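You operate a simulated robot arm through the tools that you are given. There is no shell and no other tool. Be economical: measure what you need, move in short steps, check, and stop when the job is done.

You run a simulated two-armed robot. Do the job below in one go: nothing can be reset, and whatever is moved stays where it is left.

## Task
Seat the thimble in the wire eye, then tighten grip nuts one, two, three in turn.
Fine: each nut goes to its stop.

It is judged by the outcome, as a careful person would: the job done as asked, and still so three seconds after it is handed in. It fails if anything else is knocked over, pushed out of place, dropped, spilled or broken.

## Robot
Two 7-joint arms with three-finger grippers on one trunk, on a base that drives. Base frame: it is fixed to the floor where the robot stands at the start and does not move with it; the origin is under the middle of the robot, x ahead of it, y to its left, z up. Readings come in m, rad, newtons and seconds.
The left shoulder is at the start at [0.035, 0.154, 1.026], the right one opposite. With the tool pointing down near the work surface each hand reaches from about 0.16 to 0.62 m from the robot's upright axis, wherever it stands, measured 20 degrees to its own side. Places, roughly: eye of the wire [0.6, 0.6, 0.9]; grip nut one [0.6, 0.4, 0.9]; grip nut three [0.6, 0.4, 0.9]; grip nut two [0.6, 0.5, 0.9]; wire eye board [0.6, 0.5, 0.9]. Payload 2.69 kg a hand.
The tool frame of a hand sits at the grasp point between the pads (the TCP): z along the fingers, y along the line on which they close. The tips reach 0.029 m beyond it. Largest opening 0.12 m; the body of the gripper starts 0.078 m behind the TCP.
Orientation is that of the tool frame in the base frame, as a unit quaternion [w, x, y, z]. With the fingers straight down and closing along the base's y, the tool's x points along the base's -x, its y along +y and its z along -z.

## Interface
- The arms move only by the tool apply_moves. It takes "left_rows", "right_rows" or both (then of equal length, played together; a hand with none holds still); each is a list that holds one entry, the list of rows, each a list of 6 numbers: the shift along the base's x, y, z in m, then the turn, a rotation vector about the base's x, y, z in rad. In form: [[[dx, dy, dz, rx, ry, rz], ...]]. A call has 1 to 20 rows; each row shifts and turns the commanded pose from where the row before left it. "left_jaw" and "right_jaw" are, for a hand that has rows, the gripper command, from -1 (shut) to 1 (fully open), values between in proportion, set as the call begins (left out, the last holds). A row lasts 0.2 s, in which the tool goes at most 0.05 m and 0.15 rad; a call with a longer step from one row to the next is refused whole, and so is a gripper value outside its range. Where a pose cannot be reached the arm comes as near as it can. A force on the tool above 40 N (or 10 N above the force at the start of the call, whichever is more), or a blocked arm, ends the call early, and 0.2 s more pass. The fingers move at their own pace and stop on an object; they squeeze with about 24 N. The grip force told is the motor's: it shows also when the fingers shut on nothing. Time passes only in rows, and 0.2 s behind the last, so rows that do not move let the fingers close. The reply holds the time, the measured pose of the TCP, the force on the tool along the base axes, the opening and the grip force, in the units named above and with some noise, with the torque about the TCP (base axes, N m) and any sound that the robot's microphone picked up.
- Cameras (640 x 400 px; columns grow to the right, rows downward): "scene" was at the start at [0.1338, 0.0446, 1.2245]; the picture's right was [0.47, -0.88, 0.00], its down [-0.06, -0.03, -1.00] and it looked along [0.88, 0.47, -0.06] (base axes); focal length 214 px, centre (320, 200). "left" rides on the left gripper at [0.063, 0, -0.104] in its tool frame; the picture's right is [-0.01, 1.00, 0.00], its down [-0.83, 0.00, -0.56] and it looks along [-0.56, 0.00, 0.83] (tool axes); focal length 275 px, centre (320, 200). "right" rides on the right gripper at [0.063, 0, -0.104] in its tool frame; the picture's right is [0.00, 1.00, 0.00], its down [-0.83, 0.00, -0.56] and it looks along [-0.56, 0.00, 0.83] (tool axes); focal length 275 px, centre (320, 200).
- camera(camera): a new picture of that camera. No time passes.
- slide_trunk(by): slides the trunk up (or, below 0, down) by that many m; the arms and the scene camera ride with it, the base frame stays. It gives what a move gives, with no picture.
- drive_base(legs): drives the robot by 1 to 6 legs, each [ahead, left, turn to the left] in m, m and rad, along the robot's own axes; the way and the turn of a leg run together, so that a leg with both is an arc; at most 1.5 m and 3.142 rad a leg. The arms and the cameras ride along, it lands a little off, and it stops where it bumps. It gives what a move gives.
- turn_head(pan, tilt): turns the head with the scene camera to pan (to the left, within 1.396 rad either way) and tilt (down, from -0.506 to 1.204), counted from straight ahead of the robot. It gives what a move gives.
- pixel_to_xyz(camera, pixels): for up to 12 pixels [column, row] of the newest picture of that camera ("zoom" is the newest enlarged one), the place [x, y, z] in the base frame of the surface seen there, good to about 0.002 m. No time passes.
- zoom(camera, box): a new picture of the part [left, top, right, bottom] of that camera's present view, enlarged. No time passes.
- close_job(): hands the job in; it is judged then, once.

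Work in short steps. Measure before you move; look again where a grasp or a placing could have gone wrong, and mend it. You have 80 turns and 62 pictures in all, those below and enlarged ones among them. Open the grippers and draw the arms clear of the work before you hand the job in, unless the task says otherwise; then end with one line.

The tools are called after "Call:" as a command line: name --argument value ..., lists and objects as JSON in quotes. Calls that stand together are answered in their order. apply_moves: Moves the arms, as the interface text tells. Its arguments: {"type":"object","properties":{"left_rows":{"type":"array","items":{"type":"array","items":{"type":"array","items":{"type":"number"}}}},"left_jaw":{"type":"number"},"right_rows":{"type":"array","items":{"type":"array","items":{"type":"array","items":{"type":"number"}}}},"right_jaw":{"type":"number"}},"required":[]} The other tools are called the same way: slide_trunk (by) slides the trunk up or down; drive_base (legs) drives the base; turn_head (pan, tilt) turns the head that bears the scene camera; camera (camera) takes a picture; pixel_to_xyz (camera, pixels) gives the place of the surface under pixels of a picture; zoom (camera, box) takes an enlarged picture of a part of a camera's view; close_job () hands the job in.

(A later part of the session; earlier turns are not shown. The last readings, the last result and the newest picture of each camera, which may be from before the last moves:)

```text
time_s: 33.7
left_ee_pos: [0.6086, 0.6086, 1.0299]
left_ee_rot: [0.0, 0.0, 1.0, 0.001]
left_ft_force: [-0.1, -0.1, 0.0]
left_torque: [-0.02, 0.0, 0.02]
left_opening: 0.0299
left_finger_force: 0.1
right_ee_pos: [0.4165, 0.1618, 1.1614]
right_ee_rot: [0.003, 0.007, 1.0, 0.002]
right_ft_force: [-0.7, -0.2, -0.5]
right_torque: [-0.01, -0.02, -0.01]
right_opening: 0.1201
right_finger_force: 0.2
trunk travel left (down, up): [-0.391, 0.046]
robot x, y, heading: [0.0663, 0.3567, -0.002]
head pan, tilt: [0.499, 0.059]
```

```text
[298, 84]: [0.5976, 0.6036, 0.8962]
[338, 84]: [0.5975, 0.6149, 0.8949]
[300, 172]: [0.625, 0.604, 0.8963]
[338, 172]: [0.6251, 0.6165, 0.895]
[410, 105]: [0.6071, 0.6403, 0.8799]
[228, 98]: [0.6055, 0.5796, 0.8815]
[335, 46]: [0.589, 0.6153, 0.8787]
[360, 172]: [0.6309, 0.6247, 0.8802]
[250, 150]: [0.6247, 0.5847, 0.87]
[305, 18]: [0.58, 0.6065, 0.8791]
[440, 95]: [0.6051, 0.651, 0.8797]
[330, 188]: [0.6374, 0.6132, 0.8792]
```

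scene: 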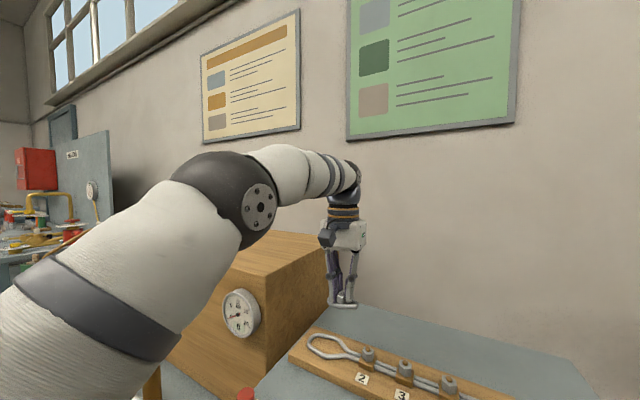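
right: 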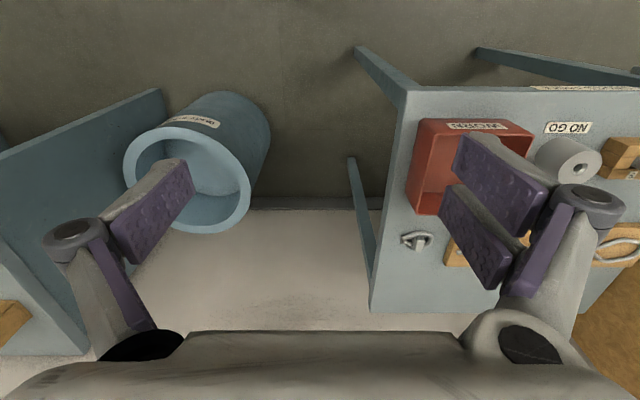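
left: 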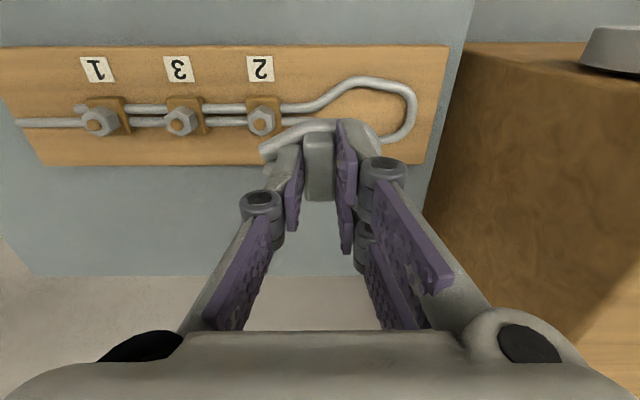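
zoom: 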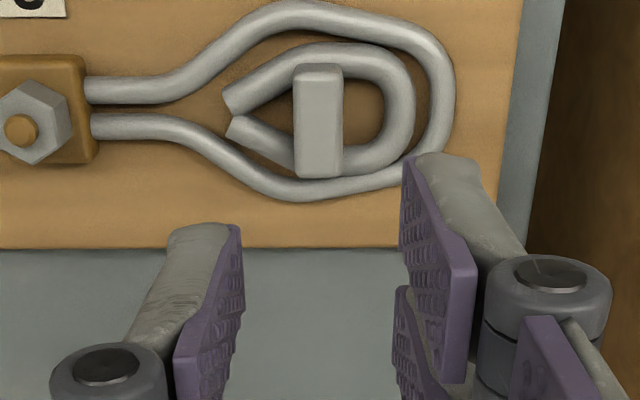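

The thimble sits level (tab top 0.895) in the eye at (0.610, 0.610). Next nut one: I move the hand above it at y≈0.38 to look.

Call:
apply_moves --left_rows '[[[-0.006, -0.04, 0, 0, 0, 0], [-0.006, -0.04, 0, 0, 0, 0], [-0.006, -0.04, 0, 0, 0, 0], [-0.006, -0.04, 0, 0, 0, 0], [-0.006, -0.04, 0, 0, 0, 0], [-0.006, -0.028, 0, 0, 0, 0], [0, 0, 0, 0, 0, 0]]]' --left_jaw 0.0

Call:
zoom --camera "left" --box '[220, 50, 460, 200]'

```text
time_s: 35.3
left_ee_pos: [0.5731, 0.3806, 1.0297]
left_ee_rot: [-0.001, 0.0, 1.0, 0.001]
left_ft_force: [-0.4, -0.1, 0.2]
left_torque: [-0.02, 0.01, -0.01]
left_opening: 0.06
left_finger_force: 0.1
right_ee_pos: [0.4151, 0.1612, 1.1614]
right_ee_rot: [0.003, 0.007, 1.0, 0.001]
right_ft_force: [-1.0, -0.1, 0.1]
right_torque: [-0.06, 0.03, 0.02]
right_opening: 0.1198
right_finger_force: 0.0
trunk travel left (down, up): [-0.391, 0.046]
robot x, y, heading: [0.0682, 0.3619, 0.005]
head pan, tilt: [0.499, 0.059]
```

```text
2.67 times, centred on (340, 125) of left
```

zoom: 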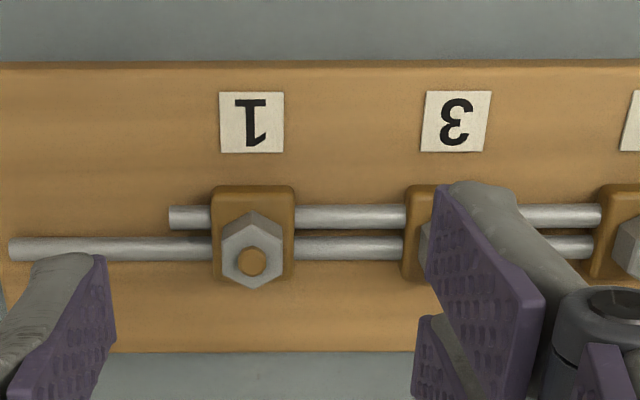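

Nut one is a hex with flats facing ±y, at zoom (252,255). I measure it.

Call:
pixel_to_xyz --camera "zoom" --pixels '[[252, 262], [225, 245], [279, 245], [228, 262], [276, 262], [252, 222], [252, 241], [252, 283], [215, 260], [291, 260], [230, 200], [425, 255]]'

```text
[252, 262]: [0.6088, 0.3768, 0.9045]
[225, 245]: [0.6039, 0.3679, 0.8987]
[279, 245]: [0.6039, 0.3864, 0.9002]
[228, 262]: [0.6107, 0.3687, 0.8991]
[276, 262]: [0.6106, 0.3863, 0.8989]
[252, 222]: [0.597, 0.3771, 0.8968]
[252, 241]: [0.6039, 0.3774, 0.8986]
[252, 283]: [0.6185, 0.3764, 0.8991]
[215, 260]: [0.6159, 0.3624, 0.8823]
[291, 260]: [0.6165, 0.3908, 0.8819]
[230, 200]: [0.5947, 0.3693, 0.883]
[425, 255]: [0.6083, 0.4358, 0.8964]
```

Nut one centre (0.6085, 0.3772), top 0.899, clamp top 0.8825, 18.5 mm across flats. I come down around it with tips at about 0.886 and close.

Call:
apply_moves --left_rows '[[[0.0354, -0.0034, -0.0, 0, 0, 0], [0, 0, -0.04, 0, 0, 0], [0, 0, -0.04, 0, 0, 0], [0, 0, -0.02, 0, 0, 0], [0, 0, -0.01, 0, 0, 0], [0, 0, -0.0047, 0, 0, 0], [0, 0, 0, 0, 0, 0]]]' --left_jaw -0.4

Call:
apply_moves --left_rows '[[[0, 0, 0, 0, 0, 0], [0, 0, 0, 0, 0, 0], [0, 0, 0, 0, 0, 0]]]' --left_jaw -1

Call:
zoom --camera "left" --box '[220, 80, 420, 280]'

```text
time_s: 36.9
left_ee_pos: [0.5883, 0.384, 0.9034]
left_ee_rot: [0.0, 0.001, 1.0, 0.0]
left_ft_force: [-0.2, 0.5, 0.4]
left_torque: [-0.03, 0.0, 0.02]
left_opening: 0.0363
left_finger_force: 0.0
left hand out of reach, approached as far as the arm can: row 1
right_ee_pos: [0.4161, 0.1611, 1.1617]
right_ee_rot: [0.003, 0.007, 1.0, 0.002]
right_ft_force: [0.4, 0.8, 0.6]
right_torque: [0.0, -0.02, 0.0]
right_opening: 0.12
right_finger_force: 0.0
trunk travel left (down, up): [-0.391, 0.046]
robot x, y, heading: [0.0663, 0.3596, 0.001]
head pan, tilt: [0.499, 0.059]
```

```text
time_s: 37.7
left_ee_pos: [0.586, 0.3869, 0.9021]
left_ee_rot: [-0.001, -0.001, 1.0, 0.001]
left_ft_force: [-5.2, 21.2, -7.3]
left_torque: [0.45, 0.22, 0.5]
left_opening: 0.0
left_finger_force: 23.9
right_ee_pos: [0.4164, 0.1644, 1.1618]
right_ee_rot: [0.002, 0.006, 1.0, 0.002]
right_ft_force: [0.2, 0.4, -0.3]
right_torque: [0.01, 0.0, -0.01]
right_opening: 0.1199
right_finger_force: 0.0
trunk travel left (down, up): [-0.391, 0.046]
robot x, y, heading: [0.0717, 0.3575, 0.005]
head pan, tilt: [0.499, 0.059]
```

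```text
2.00 times, centred on (320, 180) of left
```

zoom: 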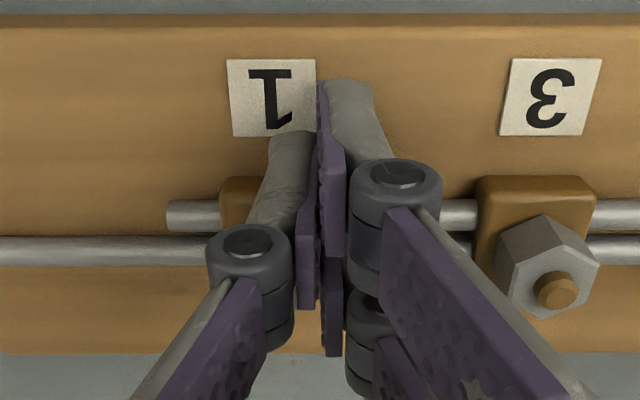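

The arm was out of reach there and shut beside the nut. I open, rise straight up, and check for any displacement.

Call:
apply_moves --left_rows '[[[0, 0, 0, 0, 0, 0], [0, 0, 0, 0, 0, 0]]]' --left_jaw -0.4

Call:
apply_moves --left_rows '[[[0, 0, 0.02, 0, 0, 0], [0, 0, 0.04, 0, 0, 0], [0, 0, 0.04, 0, 0, 0], [-0.02, 0, 0.03, 0, 0, 0], [0, 0, 0, 0, 0, 0]]]'

Call:
zoom --camera "left" --box '[180, 50, 500, 250]'

```text
time_s: 38.3
left_ee_pos: [0.587, 0.3825, 0.9043]
left_ee_rot: [0.001, 0.001, 1.0, 0.0]
left_ft_force: [0.1, -0.1, 0.3]
left_torque: [0.01, -0.01, 0.02]
left_opening: 0.0358
left_finger_force: 0.0
right_ee_pos: [0.4161, 0.161, 1.1612]
right_ee_rot: [0.002, 0.007, 1.0, 0.001]
right_ft_force: [-0.2, 0.2, -1.1]
right_torque: [0.01, 0.01, -0.01]
right_opening: 0.1202
right_finger_force: 0.1
trunk travel left (down, up): [-0.391, 0.046]
robot x, y, heading: [0.0696, 0.3583, 0.001]
head pan, tilt: [0.499, 0.059]
```

```text
time_s: 39.5
left_ee_pos: [0.5666, 0.3845, 1.0336]
left_ee_rot: [0.0, 0.0, 1.0, 0.0]
left_ft_force: [-0.4, -0.9, -0.2]
left_torque: [0.01, 0.01, 0.0]
left_opening: 0.0357
left_finger_force: 0.0
right_ee_pos: [0.4175, 0.1606, 1.1614]
right_ee_rot: [0.002, 0.006, 1.0, 0.002]
right_ft_force: [-0.4, 1.1, -1.0]
right_torque: [0.0, 0.01, -0.02]
right_opening: 0.1201
right_finger_force: 0.0
trunk travel left (down, up): [-0.391, 0.046]
robot x, y, heading: [0.0668, 0.3585, 0.004]
head pan, tilt: [0.499, 0.059]
```

```text
2.00 times, centred on (340, 150) of left
```

zoom: 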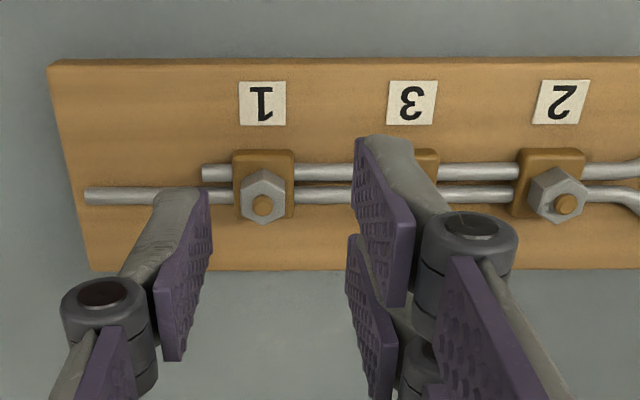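

Nothing was displaced. I drive right 0.15 m so the nuts lie in the left arm's good range.

Call:
drive_base --legs '[[0, -0.15, 0]]'

Call:
apply_moves --left_rows '[[[0.003, 0.035, 0, 0, 0, 0], [0.003, 0.04, 0, 0, 0, 0], [0.0, 0.04, 0, 0, 0, 0], [0, 0.028, 0, 0, 0, 0], [0, 0, 0, 0, 0, 0]]]' --left_jaw -0.4

Call:
zoom --camera "left" --box '[220, 50, 460, 200]'

```text
time_s: 41.3
left_ee_pos: [0.5669, 0.2329, 1.0324]
left_ee_rot: [0.0, 0.0, 1.0, 0.001]
left_ft_force: [-0.3, -0.1, -0.8]
left_torque: [0.08, -0.02, 0.0]
left_opening: 0.0359
left_finger_force: 0.0
right_ee_pos: [0.4156, 0.0105, 1.162]
right_ee_rot: [0.002, 0.008, 1.0, 0.002]
right_ft_force: [0.1, -0.6, 0.2]
right_torque: [0.02, -0.01, -0.01]
right_opening: 0.1201
right_finger_force: 0.0
trunk travel left (down, up): [-0.391, 0.046]
robot x, y, heading: [0.0674, 0.2065, 0.004]
head pan, tilt: [0.499, 0.059]
```

```text
time_s: 42.5
left_ee_pos: [0.5725, 0.3758, 1.0337]
left_ee_rot: [0.0, 0.001, 1.0, 0.0]
left_ft_force: [-0.1, -0.7, 0.2]
left_torque: [0.0, 0.03, -0.03]
left_opening: 0.0358
left_finger_force: 0.0
right_ee_pos: [0.4173, 0.01, 1.1611]
right_ee_rot: [0.002, 0.008, 1.0, 0.002]
right_ft_force: [-0.3, 0.9, 0.9]
right_torque: [0.0, 0.02, -0.04]
right_opening: 0.1198
right_finger_force: 0.1
trunk travel left (down, up): [-0.391, 0.046]
robot x, y, heading: [0.0663, 0.2081, -0.001]
head pan, tilt: [0.499, 0.059]
```

```text
2.67 times, centred on (340, 125) of left
```

zoom: 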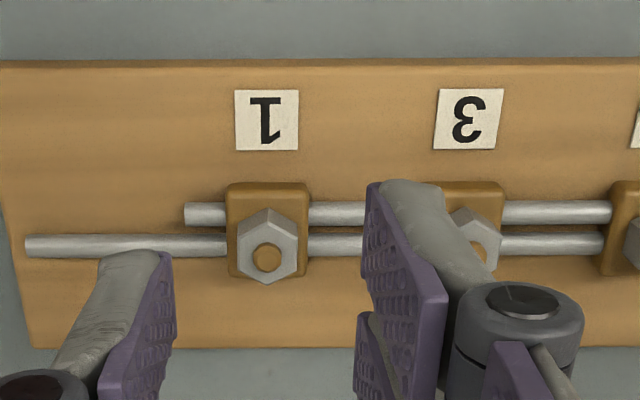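

Same nut position. I verify its coordinates, then move above it.

Call:
pixel_to_xyz --camera "zoom" --pixels '[[267, 258], [240, 250], [294, 250], [267, 278], [267, 236]]'

Call:
apply_moves --left_rows '[[[0.036, 0.0012, 0, 0, 0, 0], [0, 0, -0.04, 0, 0, 0], [0, 0, -0.04, 0, 0, 0], [0, 0, -0.01, 0, 0, 0], [0, 0, 0, 0, 0, 0]]]'

```text
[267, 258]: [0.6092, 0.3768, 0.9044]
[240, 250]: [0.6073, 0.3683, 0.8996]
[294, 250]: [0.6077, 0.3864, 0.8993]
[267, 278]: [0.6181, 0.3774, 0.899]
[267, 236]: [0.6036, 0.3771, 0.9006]
```

```text
time_s: 43.7
left_ee_pos: [0.6096, 0.3771, 0.9431]
left_ee_rot: [0.0, 0.0, 1.0, 0.0]
left_ft_force: [-0.4, 0.4, 1.3]
left_torque: [-0.03, 0.02, -0.03]
left_opening: 0.036
left_finger_force: 0.0
right_ee_pos: [0.4167, 0.0102, 1.1619]
right_ee_rot: [0.003, 0.008, 1.0, 0.002]
right_ft_force: [0.0, 0.0, -0.8]
right_torque: [0.04, 0.03, -0.03]
right_opening: 0.1202
right_finger_force: 0.1
trunk travel left (down, up): [-0.391, 0.046]
robot x, y, heading: [0.0688, 0.2087, 0.002]
head pan, tilt: [0.499, 0.059]
```

Directly over nut one. I descend to tips ≈0.886 and close.

Call:
apply_moves --left_rows '[[[-0.0005, 0, -0.018, 0, 0, 0], [0, 0, -0.01, 0, 0, 0], [0, 0, 0, 0, 0, 0]]]'

Call:
apply_moves --left_rows '[[[0, 0, 0, 0, 0, 0], [0, 0, 0, 0, 0, 0], [0, 0, 0, 0, 0, 0]]]' --left_jaw -1

```text
time_s: 44.5
left_ee_pos: [0.6086, 0.3754, 0.9155]
left_ee_rot: [0.0, -0.001, 1.0, 0.001]
left_ft_force: [0.7, -0.4, 0.5]
left_torque: [-0.01, -0.01, 0.02]
left_opening: 0.036
left_finger_force: 0.0
right_ee_pos: [0.4164, 0.0112, 1.1619]
right_ee_rot: [0.003, 0.008, 1.0, 0.002]
right_ft_force: [-0.1, -0.1, 0.6]
right_torque: [0.02, -0.02, 0.02]
right_opening: 0.1199
right_finger_force: 0.0
trunk travel left (down, up): [-0.391, 0.046]
robot x, y, heading: [0.0687, 0.207, 0.005]
head pan, tilt: [0.499, 0.059]
```

```text
time_s: 45.3
left_ee_pos: [0.6084, 0.3756, 0.9154]
left_ee_rot: [0.0, 0.0, 1.0, 0.0]
left_ft_force: [-0.3, -10.8, -4.2]
left_torque: [-0.4, -0.26, -0.01]
left_opening: 0.0219
left_finger_force: 45.0
right_ee_pos: [0.4164, 0.0102, 1.1614]
right_ee_rot: [0.004, 0.008, 1.0, 0.002]
right_ft_force: [0.1, -0.8, 0.4]
right_torque: [0.0, 0.02, 0.01]
right_opening: 0.1202
right_finger_force: 0.1
trunk travel left (down, up): [-0.391, 0.046]
robot x, y, heading: [0.0681, 0.2078, 0.002]
head pan, tilt: [0.499, 0.059]
```

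Gripped but a 10.8 N side load in -y; I shift the hand 1 mm to -y to centre and recheck.

Call:
apply_moves --left_rows '[[[0, -0.001, 0, 0, 0, 0], [0, 0, 0, 0, 0, 0]]]'

```text
time_s: 45.9
left_ee_pos: [0.6083, 0.3743, 0.9165]
left_ee_rot: [0.0, 0.002, 1.0, 0.001]
left_ft_force: [-0.7, -11.2, -5.3]
left_torque: [-0.35, -0.07, -0.01]
left_opening: 0.0219
left_finger_force: 45.7
right_ee_pos: [0.4166, 0.0089, 1.1618]
right_ee_rot: [0.002, 0.007, 1.0, 0.001]
right_ft_force: [0.3, -0.3, 0.6]
right_torque: [-0.03, -0.02, -0.02]
right_opening: 0.1199
right_finger_force: 0.1
trunk travel left (down, up): [-0.391, 0.046]
robot x, y, heading: [0.0657, 0.2085, -0.001]
head pan, tilt: [0.499, 0.059]
```

Unchanged; I look at the grip.

Call:
zoom --camera "left" --box '[220, 80, 420, 280]'

Call:
camera --camera "scene"

```text
2.00 times, centred on (320, 180) of left
```

zoom: 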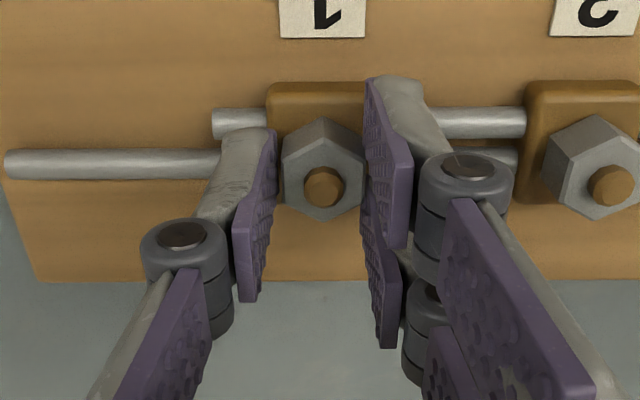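

```text
30 pictures are left
```

scene: 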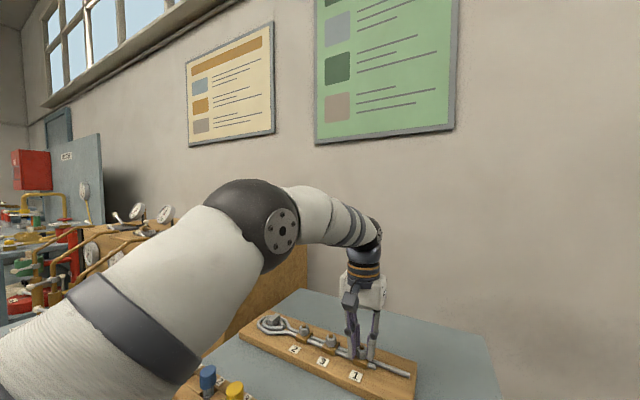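

Both pads do touch the nut. I try shifting the other way, +2 mm.

Call:
apply_moves --left_rows '[[[0, 0.002, 0, 0, 0, 0], [0, 0, 0, 0, 0, 0]]]'

```text
time_s: 46.5
left_ee_pos: [0.607, 0.3755, 0.9155]
left_ee_rot: [0.0, 0.001, 1.0, 0.0]
left_ft_force: [-1.3, -19.3, -6.3]
left_torque: [-0.53, 0.0, -0.01]
left_opening: 0.0216
left_finger_force: 44.3
right_ee_pos: [0.4164, 0.0087, 1.1606]
right_ee_rot: [0.002, 0.008, 1.0, 0.003]
right_ft_force: [0.2, 0.4, 0.3]
right_torque: [0.03, -0.03, 0.0]
right_opening: 0.1199
right_finger_force: 0.1
trunk travel left (down, up): [-0.391, 0.046]
robot x, y, heading: [0.0647, 0.208, -0.001]
head pan, tilt: [0.499, 0.059]
```

Worse, so it should go to -y; shift -4 mm.

Call:
apply_moves --left_rows '[[[0.001, -0.004, 0, 0, 0, 0], [0, 0, 0, 0, 0, 0]]]'

```text
time_s: 47.1
left_ee_pos: [0.609, 0.3751, 0.9167]
left_ee_rot: [0.0, 0.0, 1.0, 0.001]
left_ft_force: [-8.6, -7.4, -5.5]
left_torque: [-0.17, 0.39, -0.13]
left_opening: 0.0217
left_finger_force: 45.1
right_ee_pos: [0.4144, 0.0116, 1.1616]
right_ee_rot: [0.003, 0.006, 1.0, 0.002]
right_ft_force: [-0.4, -0.4, 0.4]
right_torque: [0.0, 0.01, -0.03]
right_opening: 0.1197
right_finger_force: 0.0
trunk travel left (down, up): [-0.391, 0.046]
robot x, y, heading: [0.0686, 0.205, -0.004]
head pan, tilt: [0.499, 0.059]
```

Acceptable. I turn clockwise (−z) by 0.3 rad and read the torque.

Call:
apply_moves --left_rows '[[[0, 0, 0, 0, 0, -0.1], [0, 0, 0, 0, 0, -0.1], [0, 0, 0, 0, 0, -0.1], [0, 0, 0, 0, 0, 0]]]'

Call:
zoom --camera "left" --box '[220, 80, 420, 280]'

```text
time_s: 48.1
left_ee_pos: [0.609, 0.3752, 0.9158]
left_ee_rot: [0.0, 0.151, 0.989, 0.001]
left_ft_force: [-9.3, -0.3, -2.1]
left_torque: [0.26, 0.64, -0.03]
left_opening: 0.0215
left_finger_force: 44.8
right_ee_pos: [0.4153, 0.0111, 1.161]
right_ee_rot: [0.003, 0.008, 1.0, 0.002]
right_ft_force: [-0.3, -0.6, -0.2]
right_torque: [0.01, -0.02, 0.01]
right_opening: 0.1198
right_finger_force: 0.1
trunk travel left (down, up): [-0.391, 0.046]
robot x, y, heading: [0.0709, 0.2042, 0.003]
head pan, tilt: [0.499, 0.059]
```

```text
2.00 times, centred on (320, 180) of left
```

zoom: 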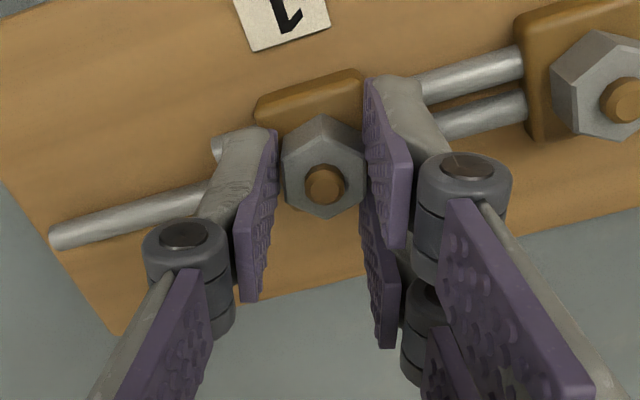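

The nut turns with the hand, z torque small. I continue turning and watch for the stop.

Call:
apply_moves --left_rows '[[[0, 0, 0, 0, 0, -0.12], [0, 0, 0, 0, 0, -0.12], [0, 0, 0, 0, 0, -0.12], [0, 0, 0, 0, 0, -0.12], [0, 0, 0, 0, 0, -0.12], [0, 0, 0, 0, 0, 0]]]'

```text
time_s: 49.5
left_ee_pos: [0.609, 0.3754, 0.916]
left_ee_rot: [0.0, 0.436, 0.9, 0.0]
left_ft_force: [-12.5, 5.5, -1.5]
left_torque: [0.49, 0.55, 0.04]
left_opening: 0.0213
left_finger_force: 44.6
right_ee_pos: [0.4156, 0.0113, 1.1626]
right_ee_rot: [0.003, 0.009, 1.0, 0.002]
right_ft_force: [-0.4, 0.4, 0.0]
right_torque: [0.02, 0.01, 0.0]
right_opening: 0.1199
right_finger_force: 0.0
trunk travel left (down, up): [-0.391, 0.046]
robot x, y, heading: [0.0715, 0.2052, 0.002]
head pan, tilt: [0.499, 0.059]
```

Turned 0.9 rad with no resistance yet. I continue another 0.75 rad.

Call:
apply_moves --left_rows '[[[0, 0, 0, 0, 0, -0.15], [0, 0, 0, 0, 0, -0.15], [0, 0, 0, 0, 0, -0.15], [0, 0, 0, 0, 0, -0.15], [0, 0, 0, 0, 0, -0.15], [0, 0, 0, 0, 0, 0]]]'

Call:
zoom --camera "left" --box '[220, 80, 420, 280]'

```text
time_s: 50.9
left_ee_pos: [0.6089, 0.3765, 0.9157]
left_ee_rot: [0.001, 0.735, 0.678, 0.0]
left_ft_force: [-13.2, 11.6, -3.0]
left_torque: [0.62, 0.36, -0.03]
left_opening: 0.0212
left_finger_force: 45.3
right_ee_pos: [0.4151, 0.0124, 1.1624]
right_ee_rot: [0.004, 0.008, 1.0, 0.001]
right_ft_force: [0.8, 0.0, 0.8]
right_torque: [0.01, 0.01, -0.03]
right_opening: 0.1202
right_finger_force: 0.0
trunk travel left (down, up): [-0.391, 0.046]
robot x, y, heading: [0.0694, 0.2072, 0.0]
head pan, tilt: [0.499, 0.059]
```

```text
2.00 times, centred on (320, 180) of left
```

zoom: 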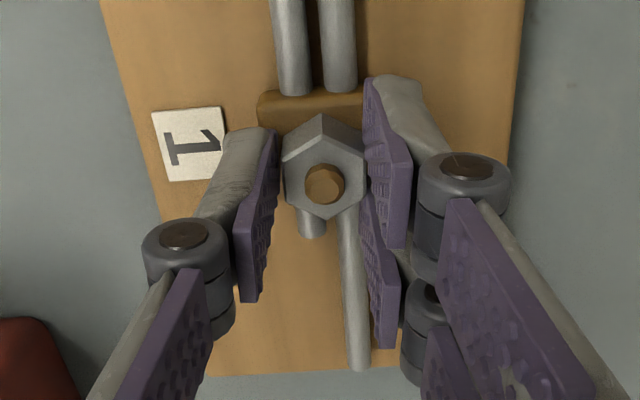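

The nut has turned 1.65 rad clockwise with the grip holding. I continue.

Call:
apply_moves --left_rows '[[[0, 0, 0, 0, 0, -0.15], [0, 0, 0, 0, 0, -0.15], [0, 0, 0, 0, 0, -0.15], [0, 0, 0, 0, 0, -0.15], [0, 0, 0, 0, 0, -0.15], [0, 0, 0, 0, 0, 0]]]'

```text
time_s: 52.3
left_ee_pos: [0.6089, 0.3781, 0.9162]
left_ee_rot: [0.001, 0.932, 0.362, 0.0]
left_ft_force: [-9.4, 19.6, -0.8]
left_torque: [0.66, 0.16, -0.01]
left_opening: 0.0212
left_finger_force: 44.6
right_ee_pos: [0.4156, 0.0124, 1.1626]
right_ee_rot: [0.002, 0.008, 1.0, 0.0]
right_ft_force: [0.5, -1.0, -0.6]
right_torque: [-0.01, 0.01, -0.01]
right_opening: 0.1201
right_finger_force: 0.0
trunk travel left (down, up): [-0.391, 0.046]
robot x, y, heading: [0.07, 0.2039, 0.001]
head pan, tilt: [0.499, 0.059]
```

Still free; side load is 20 N along +y, so I follow it by 1.5 mm while continuing to turn.

Call:
apply_moves --left_rows '[[[-0.0005, 0.0015, 0, 0, 0, -0.15], [0, 0, 0, 0, 0, -0.15], [0, 0, 0, 0, 0, -0.15], [0, 0, 0, 0, 0, -0.15], [0, 0, 0, 0, 0, -0.1], [0, 0, 0, 0, 0, 0]]]'

Call:
zoom --camera "left" --box '[220, 80, 420, 280]'

```text
time_s: 53.7
left_ee_pos: [0.6089, 0.377, 0.9162]
left_ee_rot: [0.001, 1.0, 0.02, 0.001]
left_ft_force: [2.0, 13.7, 4.5]
left_torque: [0.3, -0.18, 0.02]
left_opening: 0.0211
left_finger_force: 44.7
right_ee_pos: [0.4168, 0.0131, 1.1619]
right_ee_rot: [0.002, 0.008, 1.0, 0.001]
right_ft_force: [0.2, 0.4, -0.3]
right_torque: [0.03, 0.03, 0.01]
right_opening: 0.12
right_finger_force: 0.1
trunk travel left (down, up): [-0.391, 0.046]
robot x, y, heading: [0.0693, 0.207, -0.002]
head pan, tilt: [0.499, 0.059]
```

```text
2.00 times, centred on (320, 180) of left
```

zoom: 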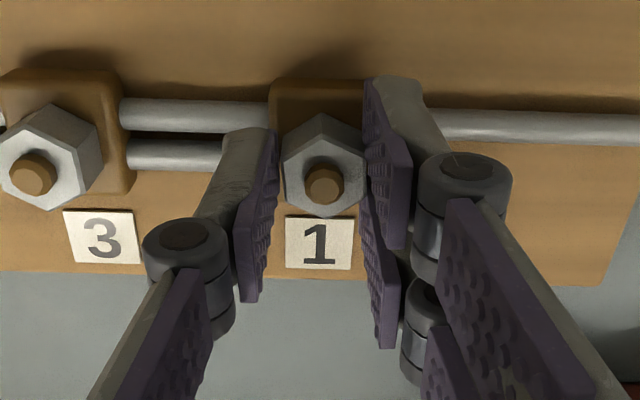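

Turned about π with no stop yet. I carry on until the stop or the wrist's limit.

Call:
apply_moves --left_rows '[[[0, 0.0005, 0, 0, 0, -0.15], [0, 0, 0, 0, 0, -0.15], [0, 0, 0, 0, 0, -0.15], [0, 0, 0, 0, 0, -0.15], [0, 0, 0, 0, 0, 0]]]'

```text
time_s: 54.6
left_ee_pos: [0.6101, 0.3761, 0.915]
left_ee_rot: [-0.001, 0.977, -0.215, 0.001]
left_ft_force: [2.6, 3.8, 7.9]
left_torque: [0.27, 0.15, 0.07]
left_opening: 0.0216
left_finger_force: 44.9
left hand out of reach, approached as far as the arm can: row 4
right_ee_pos: [0.416, 0.0107, 1.1616]
right_ee_rot: [0.002, 0.008, 1.0, 0.002]
right_ft_force: [-0.4, -1.1, 0.2]
right_torque: [0.01, 0.02, -0.01]
right_opening: 0.1199
right_finger_force: 0.1
trunk travel left (down, up): [-0.391, 0.046]
robot x, y, heading: [0.0675, 0.2067, -0.002]
head pan, tilt: [0.499, 0.059]
stopped in row 4 (left hand): the force on the tool passed its limit at 58 N (the readings are from after the stop); the commanded pose is now the measured one
```

Blocked at θ≈3.57 rad, either the wrist's limit or the nut's stop. I open, unwind the hand by 4·60° in place (the gap clears the hex), and regrip to test.

Call:
apply_moves --left_rows '[[[0, 0, 0, 0, 0, 0], [0, 0, 0, 0, 0, 0], [0, 0, 0, 0, 0, 0.15], [0, 0, 0, 0, 0, 0.15], [0, 0, 0, 0, 0, 0.15], [0, 0, 0, 0, 0, 0.15], [0, 0, 0, 0, 0, 0.15], [0, 0, 0, 0, 0, 0.15], [0, 0, 0, 0, 0, 0.15], [0, 0, 0, 0, 0, 0.15], [0, 0, 0, 0, 0, 0.15], [0, 0, 0, 0, 0, 0.15], [0, 0, 0, 0, 0, 0.15], [0, 0, 0, 0, 0, 0.15], [0, 0, 0, 0, 0, 0.15], [0, 0, 0, 0, 0, 0.15], [0, 0, 0, 0, 0, 0.15], [0, 0, 0, 0, 0, 0.15], [0, 0, 0, 0, 0, 0.15], [0, 0, 0, 0, 0, 0.15]]]' --left_jaw -0.4

Call:
apply_moves --left_rows '[[[0, 0, 0, 0, 0, 0.15], [0, 0, 0, 0, 0, 0.15], [0, 0, 0, 0, 0, 0.15], [0, 0, 0, 0, 0, 0.15], [0, 0, 0, 0, 0, 0.15], [0, 0, 0, 0, 0, 0.15], [0, 0, 0, 0, 0, 0.15], [0, 0, 0, 0, 0, 0.15], [0, 0, 0, 0, 0, 0.15], [0, 0, 0, 0, 0, 0.139], [0, 0, 0, 0, 0, 0]]]'

Call:
zoom --camera "left" --box '[220, 80, 420, 280]'

```text
time_s: 58.8
left_ee_pos: [0.611, 0.3753, 0.9159]
left_ee_rot: [0.001, 0.424, 0.906, -0.001]
left_ft_force: [-1.1, -0.6, -0.7]
left_torque: [-0.03, 0.0, -0.02]
left_opening: 0.0358
left_finger_force: 0.1
right_ee_pos: [0.4168, 0.01, 1.1605]
right_ee_rot: [0.003, 0.008, 1.0, 0.002]
right_ft_force: [0.6, -0.4, -0.6]
right_torque: [-0.01, -0.01, 0.01]
right_opening: 0.1204
right_finger_force: 0.1
trunk travel left (down, up): [-0.391, 0.046]
robot x, y, heading: [0.0701, 0.2036, 0.001]
head pan, tilt: [0.499, 0.059]
```

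```text
time_s: 61.2
left_ee_pos: [0.6103, 0.3762, 0.9145]
left_ee_rot: [0.001, -0.302, 0.953, -0.001]
left_ft_force: [0.7, -0.1, -0.5]
left_torque: [-0.02, -0.02, -0.02]
left_opening: 0.0358
left_finger_force: 0.0
right_ee_pos: [0.416, 0.0108, 1.1626]
right_ee_rot: [0.003, 0.008, 1.0, 0.002]
right_ft_force: [0.1, 0.0, -0.2]
right_torque: [0.03, 0.03, 0.0]
right_opening: 0.1201
right_finger_force: 0.1
trunk travel left (down, up): [-0.391, 0.046]
robot x, y, heading: [0.067, 0.2063, 0.003]
head pan, tilt: [0.499, 0.059]
```

```text
2.00 times, centred on (320, 180) of left
```

zoom: 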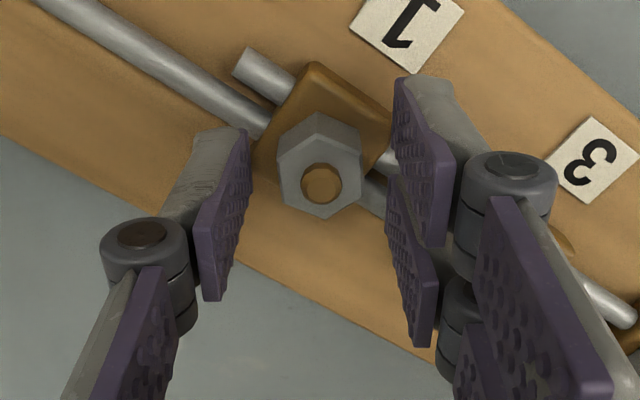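

Hex aligned with the pads again. I centre, close, and turn 2.4 rad in one call; the force limit will end it at the stop.

Call:
apply_moves --left_rows '[[[-0.0015, 0.0008, 0, 0, 0, 0], [0, 0, 0, 0, 0, 0], [0, 0, 0, 0, 0, 0], [0, 0, 0, 0, 0, 0], [0, 0, 0, 0, 0, -0.15], [0, 0, 0, 0, 0, -0.15], [0, 0, 0, 0, 0, -0.15], [0, 0, 0, 0, 0, -0.15], [0, 0, 0, 0, 0, 0]]]' --left_jaw -1

Call:
apply_moves --left_rows '[[[0, 0, 0, 0, 0, -0.15], [0, 0, 0, 0, 0, -0.15], [0, 0, 0, 0, 0, -0.15], [0, 0, 0, 0, 0, -0.15], [0, 0, 0, 0, 0, 0]]]'

```text
time_s: 63.2
left_ee_pos: [0.6085, 0.3766, 0.9153]
left_ee_rot: [0.0, -0.005, 1.0, 0.0]
left_ft_force: [2.3, -9.8, 2.3]
left_torque: [-0.21, 0.15, 0.72]
left_opening: 0.0219
left_finger_force: 44.6
right_ee_pos: [0.4176, 0.0098, 1.1614]
right_ee_rot: [0.002, 0.007, 1.0, 0.002]
right_ft_force: [0.2, 0.6, -0.2]
right_torque: [-0.03, 0.0, 0.03]
right_opening: 0.1201
right_finger_force: 0.0
trunk travel left (down, up): [-0.391, 0.046]
robot x, y, heading: [0.0688, 0.2058, -0.007]
head pan, tilt: [0.499, 0.059]
```

```text
time_s: 64.4
left_ee_pos: [0.609, 0.3761, 0.9146]
left_ee_rot: [0.0, 0.291, 0.957, -0.001]
left_ft_force: [4.4, -10.8, -0.2]
left_torque: [-0.27, -0.03, 0.18]
left_opening: 0.0212
left_finger_force: 44.9
right_ee_pos: [0.416, 0.0095, 1.1608]
right_ee_rot: [0.003, 0.008, 1.0, 0.002]
right_ft_force: [-0.6, 0.5, -0.4]
right_torque: [0.03, 0.04, 0.01]
right_opening: 0.1197
right_finger_force: 0.0
trunk travel left (down, up): [-0.391, 0.046]
robot x, y, heading: [0.0703, 0.2101, 0.0]
head pan, tilt: [0.499, 0.059]
```

Torque about z rose to 0.72 N·m then fell to 0.18; I look at whether the hand slipped on the hex (i.e., the nut is at its stop).

Call:
zoom --camera "left" --box '[220, 80, 420, 280]'

Call:
apply_moves --left_rows '[[[0, 0, 0, 0, 0, -0.1], [0, 0, 0, 0, 0, -0.1], [0, 0, 0, 0, 0, 0]]]'

Call:
zoom --camera "left" --box '[220, 80, 420, 280]'

```text
2.00 times, centred on (320, 180) of left
```

zoom: 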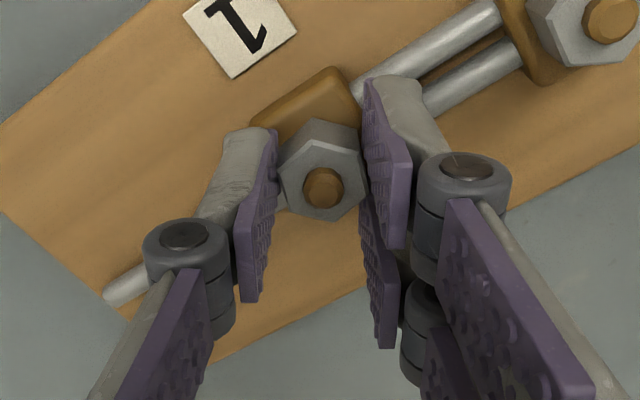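

```text
time_s: 65.2
left_ee_pos: [0.6079, 0.3773, 0.9139]
left_ee_rot: [0.0, 0.385, 0.923, -0.001]
left_ft_force: [1.3, -4.8, 0.8]
left_torque: [-0.04, 0.01, 0.05]
left_opening: 0.0209
left_finger_force: 44.6
right_ee_pos: [0.4175, 0.0097, 1.1618]
right_ee_rot: [0.003, 0.008, 1.0, 0.002]
right_ft_force: [-0.4, -0.3, -0.5]
right_torque: [-0.01, 0.01, -0.02]
right_opening: 0.1201
right_finger_force: 0.1
trunk travel left (down, up): [-0.391, 0.046]
robot x, y, heading: [0.0678, 0.2059, -0.001]
head pan, tilt: [0.499, 0.059]
```

```text
2.00 times, centred on (320, 180) of left
```

zoom: 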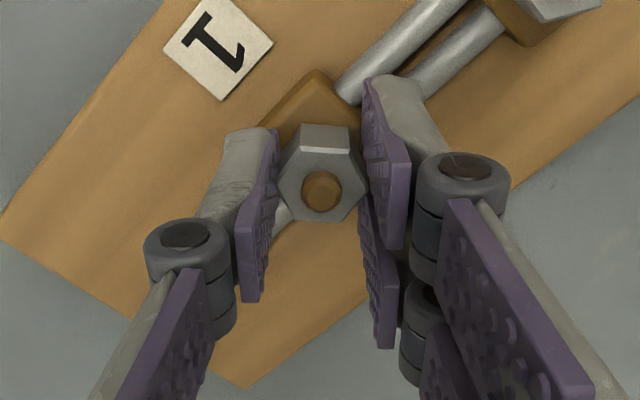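

The hex is now skewed ~27° in the pads, while it was aligned before: the nut stayed put as the hand turned, so it is at its stop. I confirm by regripping flush (back 0.46 rad) and applying a small turn while reading torque.

Call:
apply_moves --left_rows '[[[0, 0, 0, 0, 0, 0], [0, 0, 0, 0, 0, 0], [0, 0, 0, 0, 0, 0.15], [0, 0, 0, 0, 0, 0.15], [0, 0, 0, 0, 0, 0.15], [0, 0, 0, 0, 0, 0]]]' --left_jaw -0.4

Call:
apply_moves --left_rows '[[[0, 0, 0, 0, 0, 0], [0, 0, 0, 0, 0, 0], [0, 0, 0, 0, 0, 0], [0, 0, 0, 0, 0, -0.1], [0, 0, 0, 0, 0, 0]]]' --left_jaw -1

Call:
apply_moves --left_rows '[[[0, 0, 0, 0, 0, -0.1], [0, 0, 0, 0, 0, 0]]]'

Call:
zoom --camera "left" --box '[220, 80, 420, 280]'

```text
time_s: 66.6
left_ee_pos: [0.6093, 0.3764, 0.9156]
left_ee_rot: [-0.001, 0.168, 0.986, -0.001]
left_ft_force: [-0.2, 0.5, 0.2]
left_torque: [0.0, 0.0, -0.01]
left_opening: 0.0361
left_finger_force: 0.0
right_ee_pos: [0.4164, 0.0105, 1.1618]
right_ee_rot: [0.003, 0.007, 1.0, 0.003]
right_ft_force: [0.4, 0.1, -0.6]
right_torque: [0.01, 0.0, -0.01]
right_opening: 0.1195
right_finger_force: 0.1
trunk travel left (down, up): [-0.391, 0.046]
robot x, y, heading: [0.0699, 0.207, -0.0]
head pan, tilt: [0.499, 0.059]
```

```text
time_s: 67.8
left_ee_pos: [0.6095, 0.3745, 0.915]
left_ee_rot: [0.001, 0.218, 0.976, -0.001]
left_ft_force: [2.0, -9.9, -2.0]
left_torque: [-0.36, -0.26, 0.28]
left_opening: 0.0213
left_finger_force: 44.9
right_ee_pos: [0.4167, 0.0101, 1.1618]
right_ee_rot: [0.002, 0.008, 1.0, 0.002]
right_ft_force: [-1.2, -0.3, -0.5]
right_torque: [0.02, 0.03, 0.0]
right_opening: 0.1201
right_finger_force: 0.0
trunk travel left (down, up): [-0.391, 0.046]
robot x, y, heading: [0.0677, 0.2031, -0.0]
head pan, tilt: [0.499, 0.059]
```

```text
time_s: 68.4
left_ee_pos: [0.6088, 0.3748, 0.9148]
left_ee_rot: [0.0, 0.267, 0.964, 0.0]
left_ft_force: [0.5, -10.5, -1.7]
left_torque: [-0.54, -0.05, 0.21]
left_opening: 0.0217
left_finger_force: 45.3
right_ee_pos: [0.4169, 0.0085, 1.1613]
right_ee_rot: [0.003, 0.008, 1.0, 0.002]
right_ft_force: [-0.3, -0.7, -0.2]
right_torque: [0.02, -0.01, -0.01]
right_opening: 0.1199
right_finger_force: 0.1
trunk travel left (down, up): [-0.391, 0.046]
robot x, y, heading: [0.0681, 0.2096, 0.002]
head pan, tilt: [0.499, 0.059]
```

```text
2.00 times, centred on (320, 180) of left
```

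zoom: 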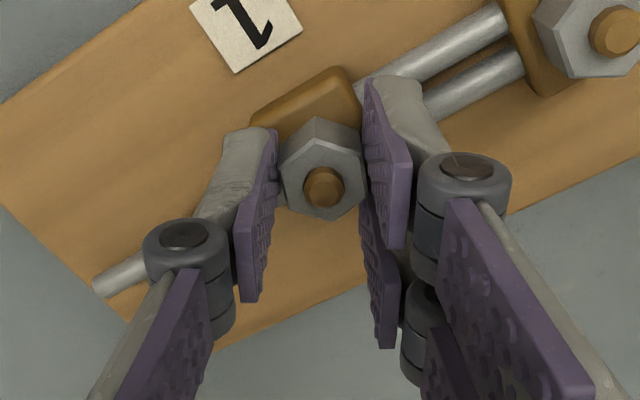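

Confirmed: nut one stays put under torque while the pads slip — it is at its stop. I open, lift, unwind to zero angle and move over nut two.

Call:
apply_moves --left_rows '[[[0, 0, 0, 0, 0, 0], [0, 0, 0, 0, 0, 0], [0, 0, 0.02, 0, 0, 0], [0, 0, 0.04, 0, 0, 0], [0, 0, 0.04, 0, 0, 0], [-0.016, 0.035, 0.015, 0, 0, 0.14], [-0.01, 0.035, 0, 0, 0, 0.14], [-0.01, 0.035, 0, 0, 0, 0.14], [0, 0.03, 0, 0, 0, 0.12], [0, 0, 0, 0, 0, 0]]]' --left_jaw -0.4

Call:
zoom --camera "left" --box '[200, 50, 440, 200]'

```text
time_s: 70.6
left_ee_pos: [0.5728, 0.5112, 1.0306]
left_ee_rot: [0.001, -0.001, 1.0, -0.001]
left_ft_force: [1.0, -0.8, -0.6]
left_torque: [0.0, 0.01, -0.01]
left_opening: 0.0358
left_finger_force: 0.0
right_ee_pos: [0.4162, 0.0101, 1.1626]
right_ee_rot: [0.003, 0.008, 1.0, 0.001]
right_ft_force: [0.0, -0.1, 0.6]
right_torque: [0.01, -0.02, 0.03]
right_opening: 0.12
right_finger_force: 0.0
trunk travel left (down, up): [-0.391, 0.046]
robot x, y, heading: [0.0684, 0.2087, 0.003]
head pan, tilt: [0.499, 0.059]
```

```text
2.67 times, centred on (320, 125) of left
```

zoom: 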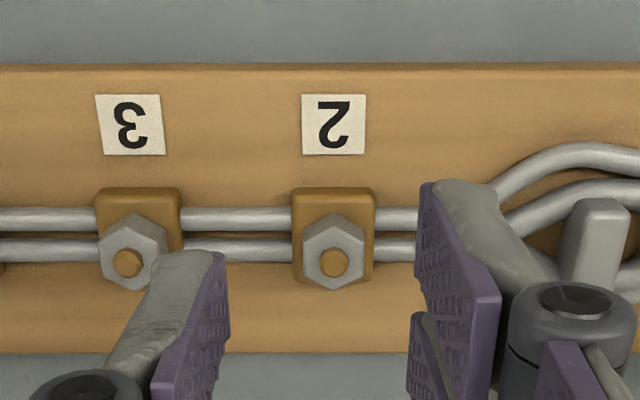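

Nuts two and three are in view; I measure both.

Call:
pixel_to_xyz --camera "zoom" --pixels '[[333, 262], [306, 250], [361, 250], [333, 284], [333, 242], [127, 262], [101, 250], [155, 250], [133, 284], [600, 210]]'

```text
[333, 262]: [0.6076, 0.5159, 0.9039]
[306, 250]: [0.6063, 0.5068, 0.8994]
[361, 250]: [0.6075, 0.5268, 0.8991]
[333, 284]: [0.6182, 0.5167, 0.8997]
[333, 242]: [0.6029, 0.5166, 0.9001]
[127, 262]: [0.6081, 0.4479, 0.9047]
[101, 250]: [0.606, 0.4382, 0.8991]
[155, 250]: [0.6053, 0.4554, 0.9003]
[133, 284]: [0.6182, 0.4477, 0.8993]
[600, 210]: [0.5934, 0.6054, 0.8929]
```

Nut two centre (0.6085, 0.5165). I pre-wind the hand +60° (hex symmetric) while descending around it.

Call:
apply_moves --left_rows '[[[0.0357, 0.0048, 0, 0, 0, 0.15], [0, 0, -0.02, 0, 0, 0.15], [0, 0, -0.02, 0, 0, 0.15], [0, 0, -0.02, 0, 0, 0.15], [0, 0, -0.02, 0, 0, 0.15], [0, 0, 0, 0, 0, 0.15], [0, 0, 0, 0, 0, 0.147], [0, 0, 0, 0, 0, 0], [0, 0, -0.02, 0, 0, 0], [0, 0, -0.01, 0, 0, 0], [0, 0, -0.0056, 0, 0, 0], [0, 0, 0, 0, 0, 0]]]'

Call:
zoom --camera "left" --box '[220, 80, 420, 280]'

```text
time_s: 73.2
left_ee_pos: [0.6096, 0.515, 0.9133]
left_ee_rot: [0.0, -0.5, 0.866, 0.0]
left_ft_force: [0.0, 0.8, -0.3]
left_torque: [-0.02, -0.01, 0.01]
left_opening: 0.0359
left_finger_force: 0.2
right_ee_pos: [0.4161, 0.0104, 1.1618]
right_ee_rot: [0.002, 0.007, 1.0, 0.002]
right_ft_force: [-0.2, 0.1, -0.5]
right_torque: [0.01, -0.04, 0.01]
right_opening: 0.1198
right_finger_force: 0.2
trunk travel left (down, up): [-0.391, 0.046]
robot x, y, heading: [0.0704, 0.2071, -0.002]
head pan, tilt: [0.499, 0.059]
```

```text
2.00 times, centred on (320, 180) of left
```

zoom: 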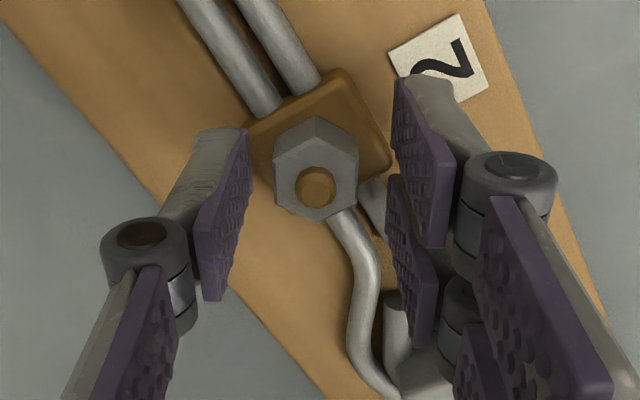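

Aligned. I close and turn 2.1 rad, then 0.9 more, reading torque.

Call:
apply_moves --left_rows '[[[-0.0008, 0.001, 0, 0, 0, 0], [0, 0, 0, 0, 0, 0], [0, 0, 0, 0, 0, 0], [0, 0, 0, 0, 0, -0.15], [0, 0, 0, 0, 0, -0.15], [0, 0, 0, 0, 0, -0.15], [0, 0, 0, 0, 0, -0.15], [0, 0, 0, 0, 0, -0.15], [0, 0, 0, 0, 0, -0.15], [0, 0, 0, 0, 0, -0.15], [0, 0, 0, 0, 0, -0.15], [0, 0, 0, 0, 0, -0.15], [0, 0, 0, 0, 0, -0.15], [0, 0, 0, 0, 0, -0.15], [0, 0, 0, 0, 0, -0.15], [0, 0, 0, 0, 0, -0.15], [0, 0, 0, 0, 0, -0.15], [0, 0, 0, 0, 0, 0]]]' --left_jaw -1

Call:
apply_moves --left_rows '[[[0, 0, 0, 0, 0, -0.15], [0, 0, 0, 0, 0, -0.15], [0, 0, 0, 0, 0, -0.15], [0, 0, 0, 0, 0, -0.15], [0, 0, 0, 0, 0, -0.15], [0, 0, 0, 0, 0, -0.15], [0, 0, 0, 0, 0, 0]]]'

Call:
zoom --camera "left" --box '[220, 80, 420, 280]'

```text
time_s: 77.0
left_ee_pos: [0.6085, 0.5153, 0.9138]
left_ee_rot: [-0.001, 0.503, 0.864, -0.001]
left_ft_force: [14.0, -16.2, 4.3]
left_torque: [-0.88, -0.53, -0.03]
left_opening: 0.0213
left_finger_force: 45.4
right_ee_pos: [0.4172, 0.0095, 1.1607]
right_ee_rot: [0.002, 0.008, 1.0, 0.003]
right_ft_force: [-0.2, -0.7, 0.5]
right_torque: [0.0, 0.02, 0.02]
right_opening: 0.1199
right_finger_force: 0.1
trunk travel left (down, up): [-0.391, 0.046]
robot x, y, heading: [0.0697, 0.2074, -0.003]
head pan, tilt: [0.499, 0.059]
```

```text
time_s: 78.6
left_ee_pos: [0.609, 0.5159, 0.9137]
left_ee_rot: [-0.001, 0.829, 0.56, 0.0]
left_ft_force: [16.8, -9.7, 7.5]
left_torque: [-0.44, -0.37, 0.01]
left_opening: 0.0214
left_finger_force: 45.1
right_ee_pos: [0.4174, 0.0095, 1.1613]
right_ee_rot: [0.002, 0.008, 1.0, 0.001]
right_ft_force: [0.5, -0.1, 0.8]
right_torque: [0.05, 0.0, -0.02]
right_opening: 0.1199
right_finger_force: 0.0
trunk travel left (down, up): [-0.391, 0.046]
robot x, y, heading: [0.0689, 0.2107, -0.002]
head pan, tilt: [0.499, 0.059]
```

```text
2.00 times, centred on (320, 180) of left
```

zoom: 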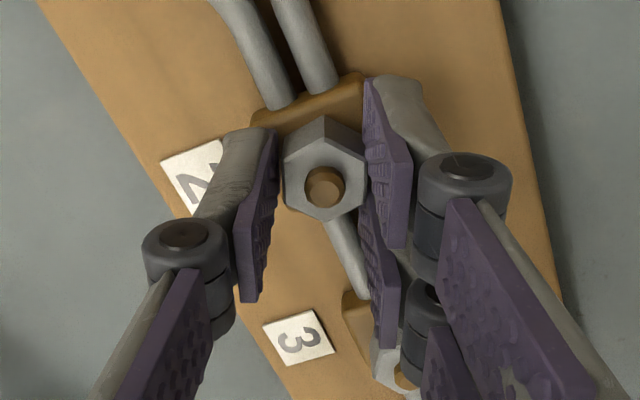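

The nut has followed all 3.0 rad, torque near zero. I continue toward the expected stop.

Call:
apply_moves --left_rows '[[[0, 0, 0, 0, 0, -0.1], [0, 0, 0, 0, 0, -0.1], [0, 0, 0, 0, 0, -0.1], [0, 0, 0, 0, 0, -0.1], [0, 0, 0, 0, 0, 0]]]'

Call:
apply_moves --left_rows '[[[0, 0, 0, 0, 0, -0.1], [0, 0, 0, 0, 0, -0.1], [0, 0, 0, 0, 0, 0]]]'

Call:
zoom --camera "left" --box '[220, 80, 420, 280]'

```text
time_s: 79.8
left_ee_pos: [0.6104, 0.5157, 0.9137]
left_ee_rot: [0.0, 0.923, 0.384, 0.001]
left_ft_force: [16.7, -6.4, 8.8]
left_torque: [0.01, -0.46, -0.01]
left_opening: 0.0213
left_finger_force: 45.3
right_ee_pos: [0.4184, 0.0101, 1.1621]
right_ee_rot: [0.002, 0.008, 1.0, 0.001]
right_ft_force: [0.4, 0.4, 0.3]
right_torque: [-0.01, -0.02, 0.0]
right_opening: 0.12
right_finger_force: 0.1
trunk travel left (down, up): [-0.391, 0.046]
robot x, y, heading: [0.0702, 0.209, 0.004]
head pan, tilt: [0.499, 0.059]
```

```text
time_s: 80.6
left_ee_pos: [0.6086, 0.5165, 0.9133]
left_ee_rot: [-0.001, 0.957, 0.29, 0.001]
left_ft_force: [19.4, -3.9, 8.7]
left_torque: [-0.01, -0.58, 0.34]
left_opening: 0.0215
left_finger_force: 44.8
right_ee_pos: [0.4175, 0.0097, 1.1608]
right_ee_rot: [0.001, 0.008, 1.0, 0.001]
right_ft_force: [0.2, 0.3, -0.3]
right_torque: [-0.01, 0.02, 0.0]
right_opening: 0.1199
right_finger_force: 0.0
trunk travel left (down, up): [-0.391, 0.046]
robot x, y, heading: [0.0662, 0.2066, -0.001]
head pan, tilt: [0.499, 0.059]
```

```text
2.00 times, centred on (320, 180) of left
```

zoom: 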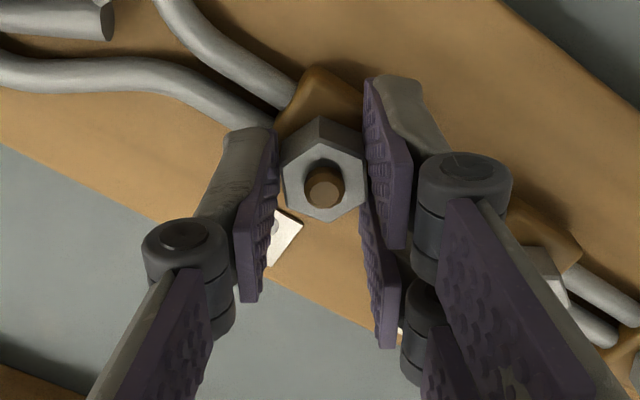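

Torque 0.34 N·m has appeared at 3.6 rad, the same turn as nut one. I push a bit more to confirm the stop.

Call:
apply_moves --left_rows '[[[0, 0, 0, 0, 0, -0.1], [0, 0, 0, 0, 0, 0]]]'

Call:
apply_moves --left_rows '[[[0, 0, 0, 0, 0, -0.1], [0, 0, 0, 0, 0, 0]]]'

Call:
zoom --camera "left" --box '[220, 80, 420, 280]'

```text
time_s: 81.2
left_ee_pos: [0.6095, 0.5172, 0.9138]
left_ee_rot: [-0.002, 0.97, 0.242, 0.0]
left_ft_force: [21.2, -3.1, 8.3]
left_torque: [-0.07, -0.57, 0.34]
left_opening: 0.0215
left_finger_force: 44.8
right_ee_pos: [0.418, 0.0094, 1.1616]
right_ee_rot: [0.002, 0.008, 1.0, 0.001]
right_ft_force: [-0.2, -0.3, -0.8]
right_torque: [0.01, -0.02, 0.0]
right_opening: 0.12
right_finger_force: 0.1
trunk travel left (down, up): [-0.391, 0.046]
robot x, y, heading: [0.0706, 0.2058, -0.002]
head pan, tilt: [0.499, 0.059]
```

```text
time_s: 81.8
left_ee_pos: [0.6101, 0.5166, 0.9135]
left_ee_rot: [-0.001, 0.981, 0.193, 0.001]
left_ft_force: [23.8, -0.2, 6.3]
left_torque: [0.15, -0.62, 0.31]
left_opening: 0.0213
left_finger_force: 45.2
right_ee_pos: [0.4191, 0.0098, 1.1603]
right_ee_rot: [0.001, 0.008, 1.0, 0.002]
right_ft_force: [0.4, 0.0, -0.1]
right_torque: [0.02, -0.01, 0.03]
right_opening: 0.1201
right_finger_force: 0.0
trunk travel left (down, up): [-0.391, 0.046]
robot x, y, heading: [0.0693, 0.2078, -0.001]
head pan, tilt: [0.499, 0.059]
```

```text
2.00 times, centred on (320, 180) of left
```

zoom: 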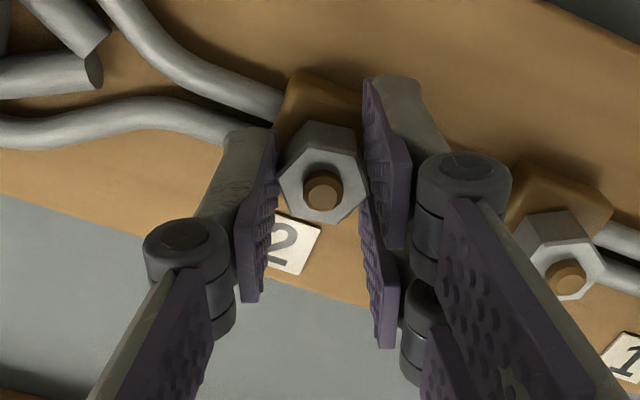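

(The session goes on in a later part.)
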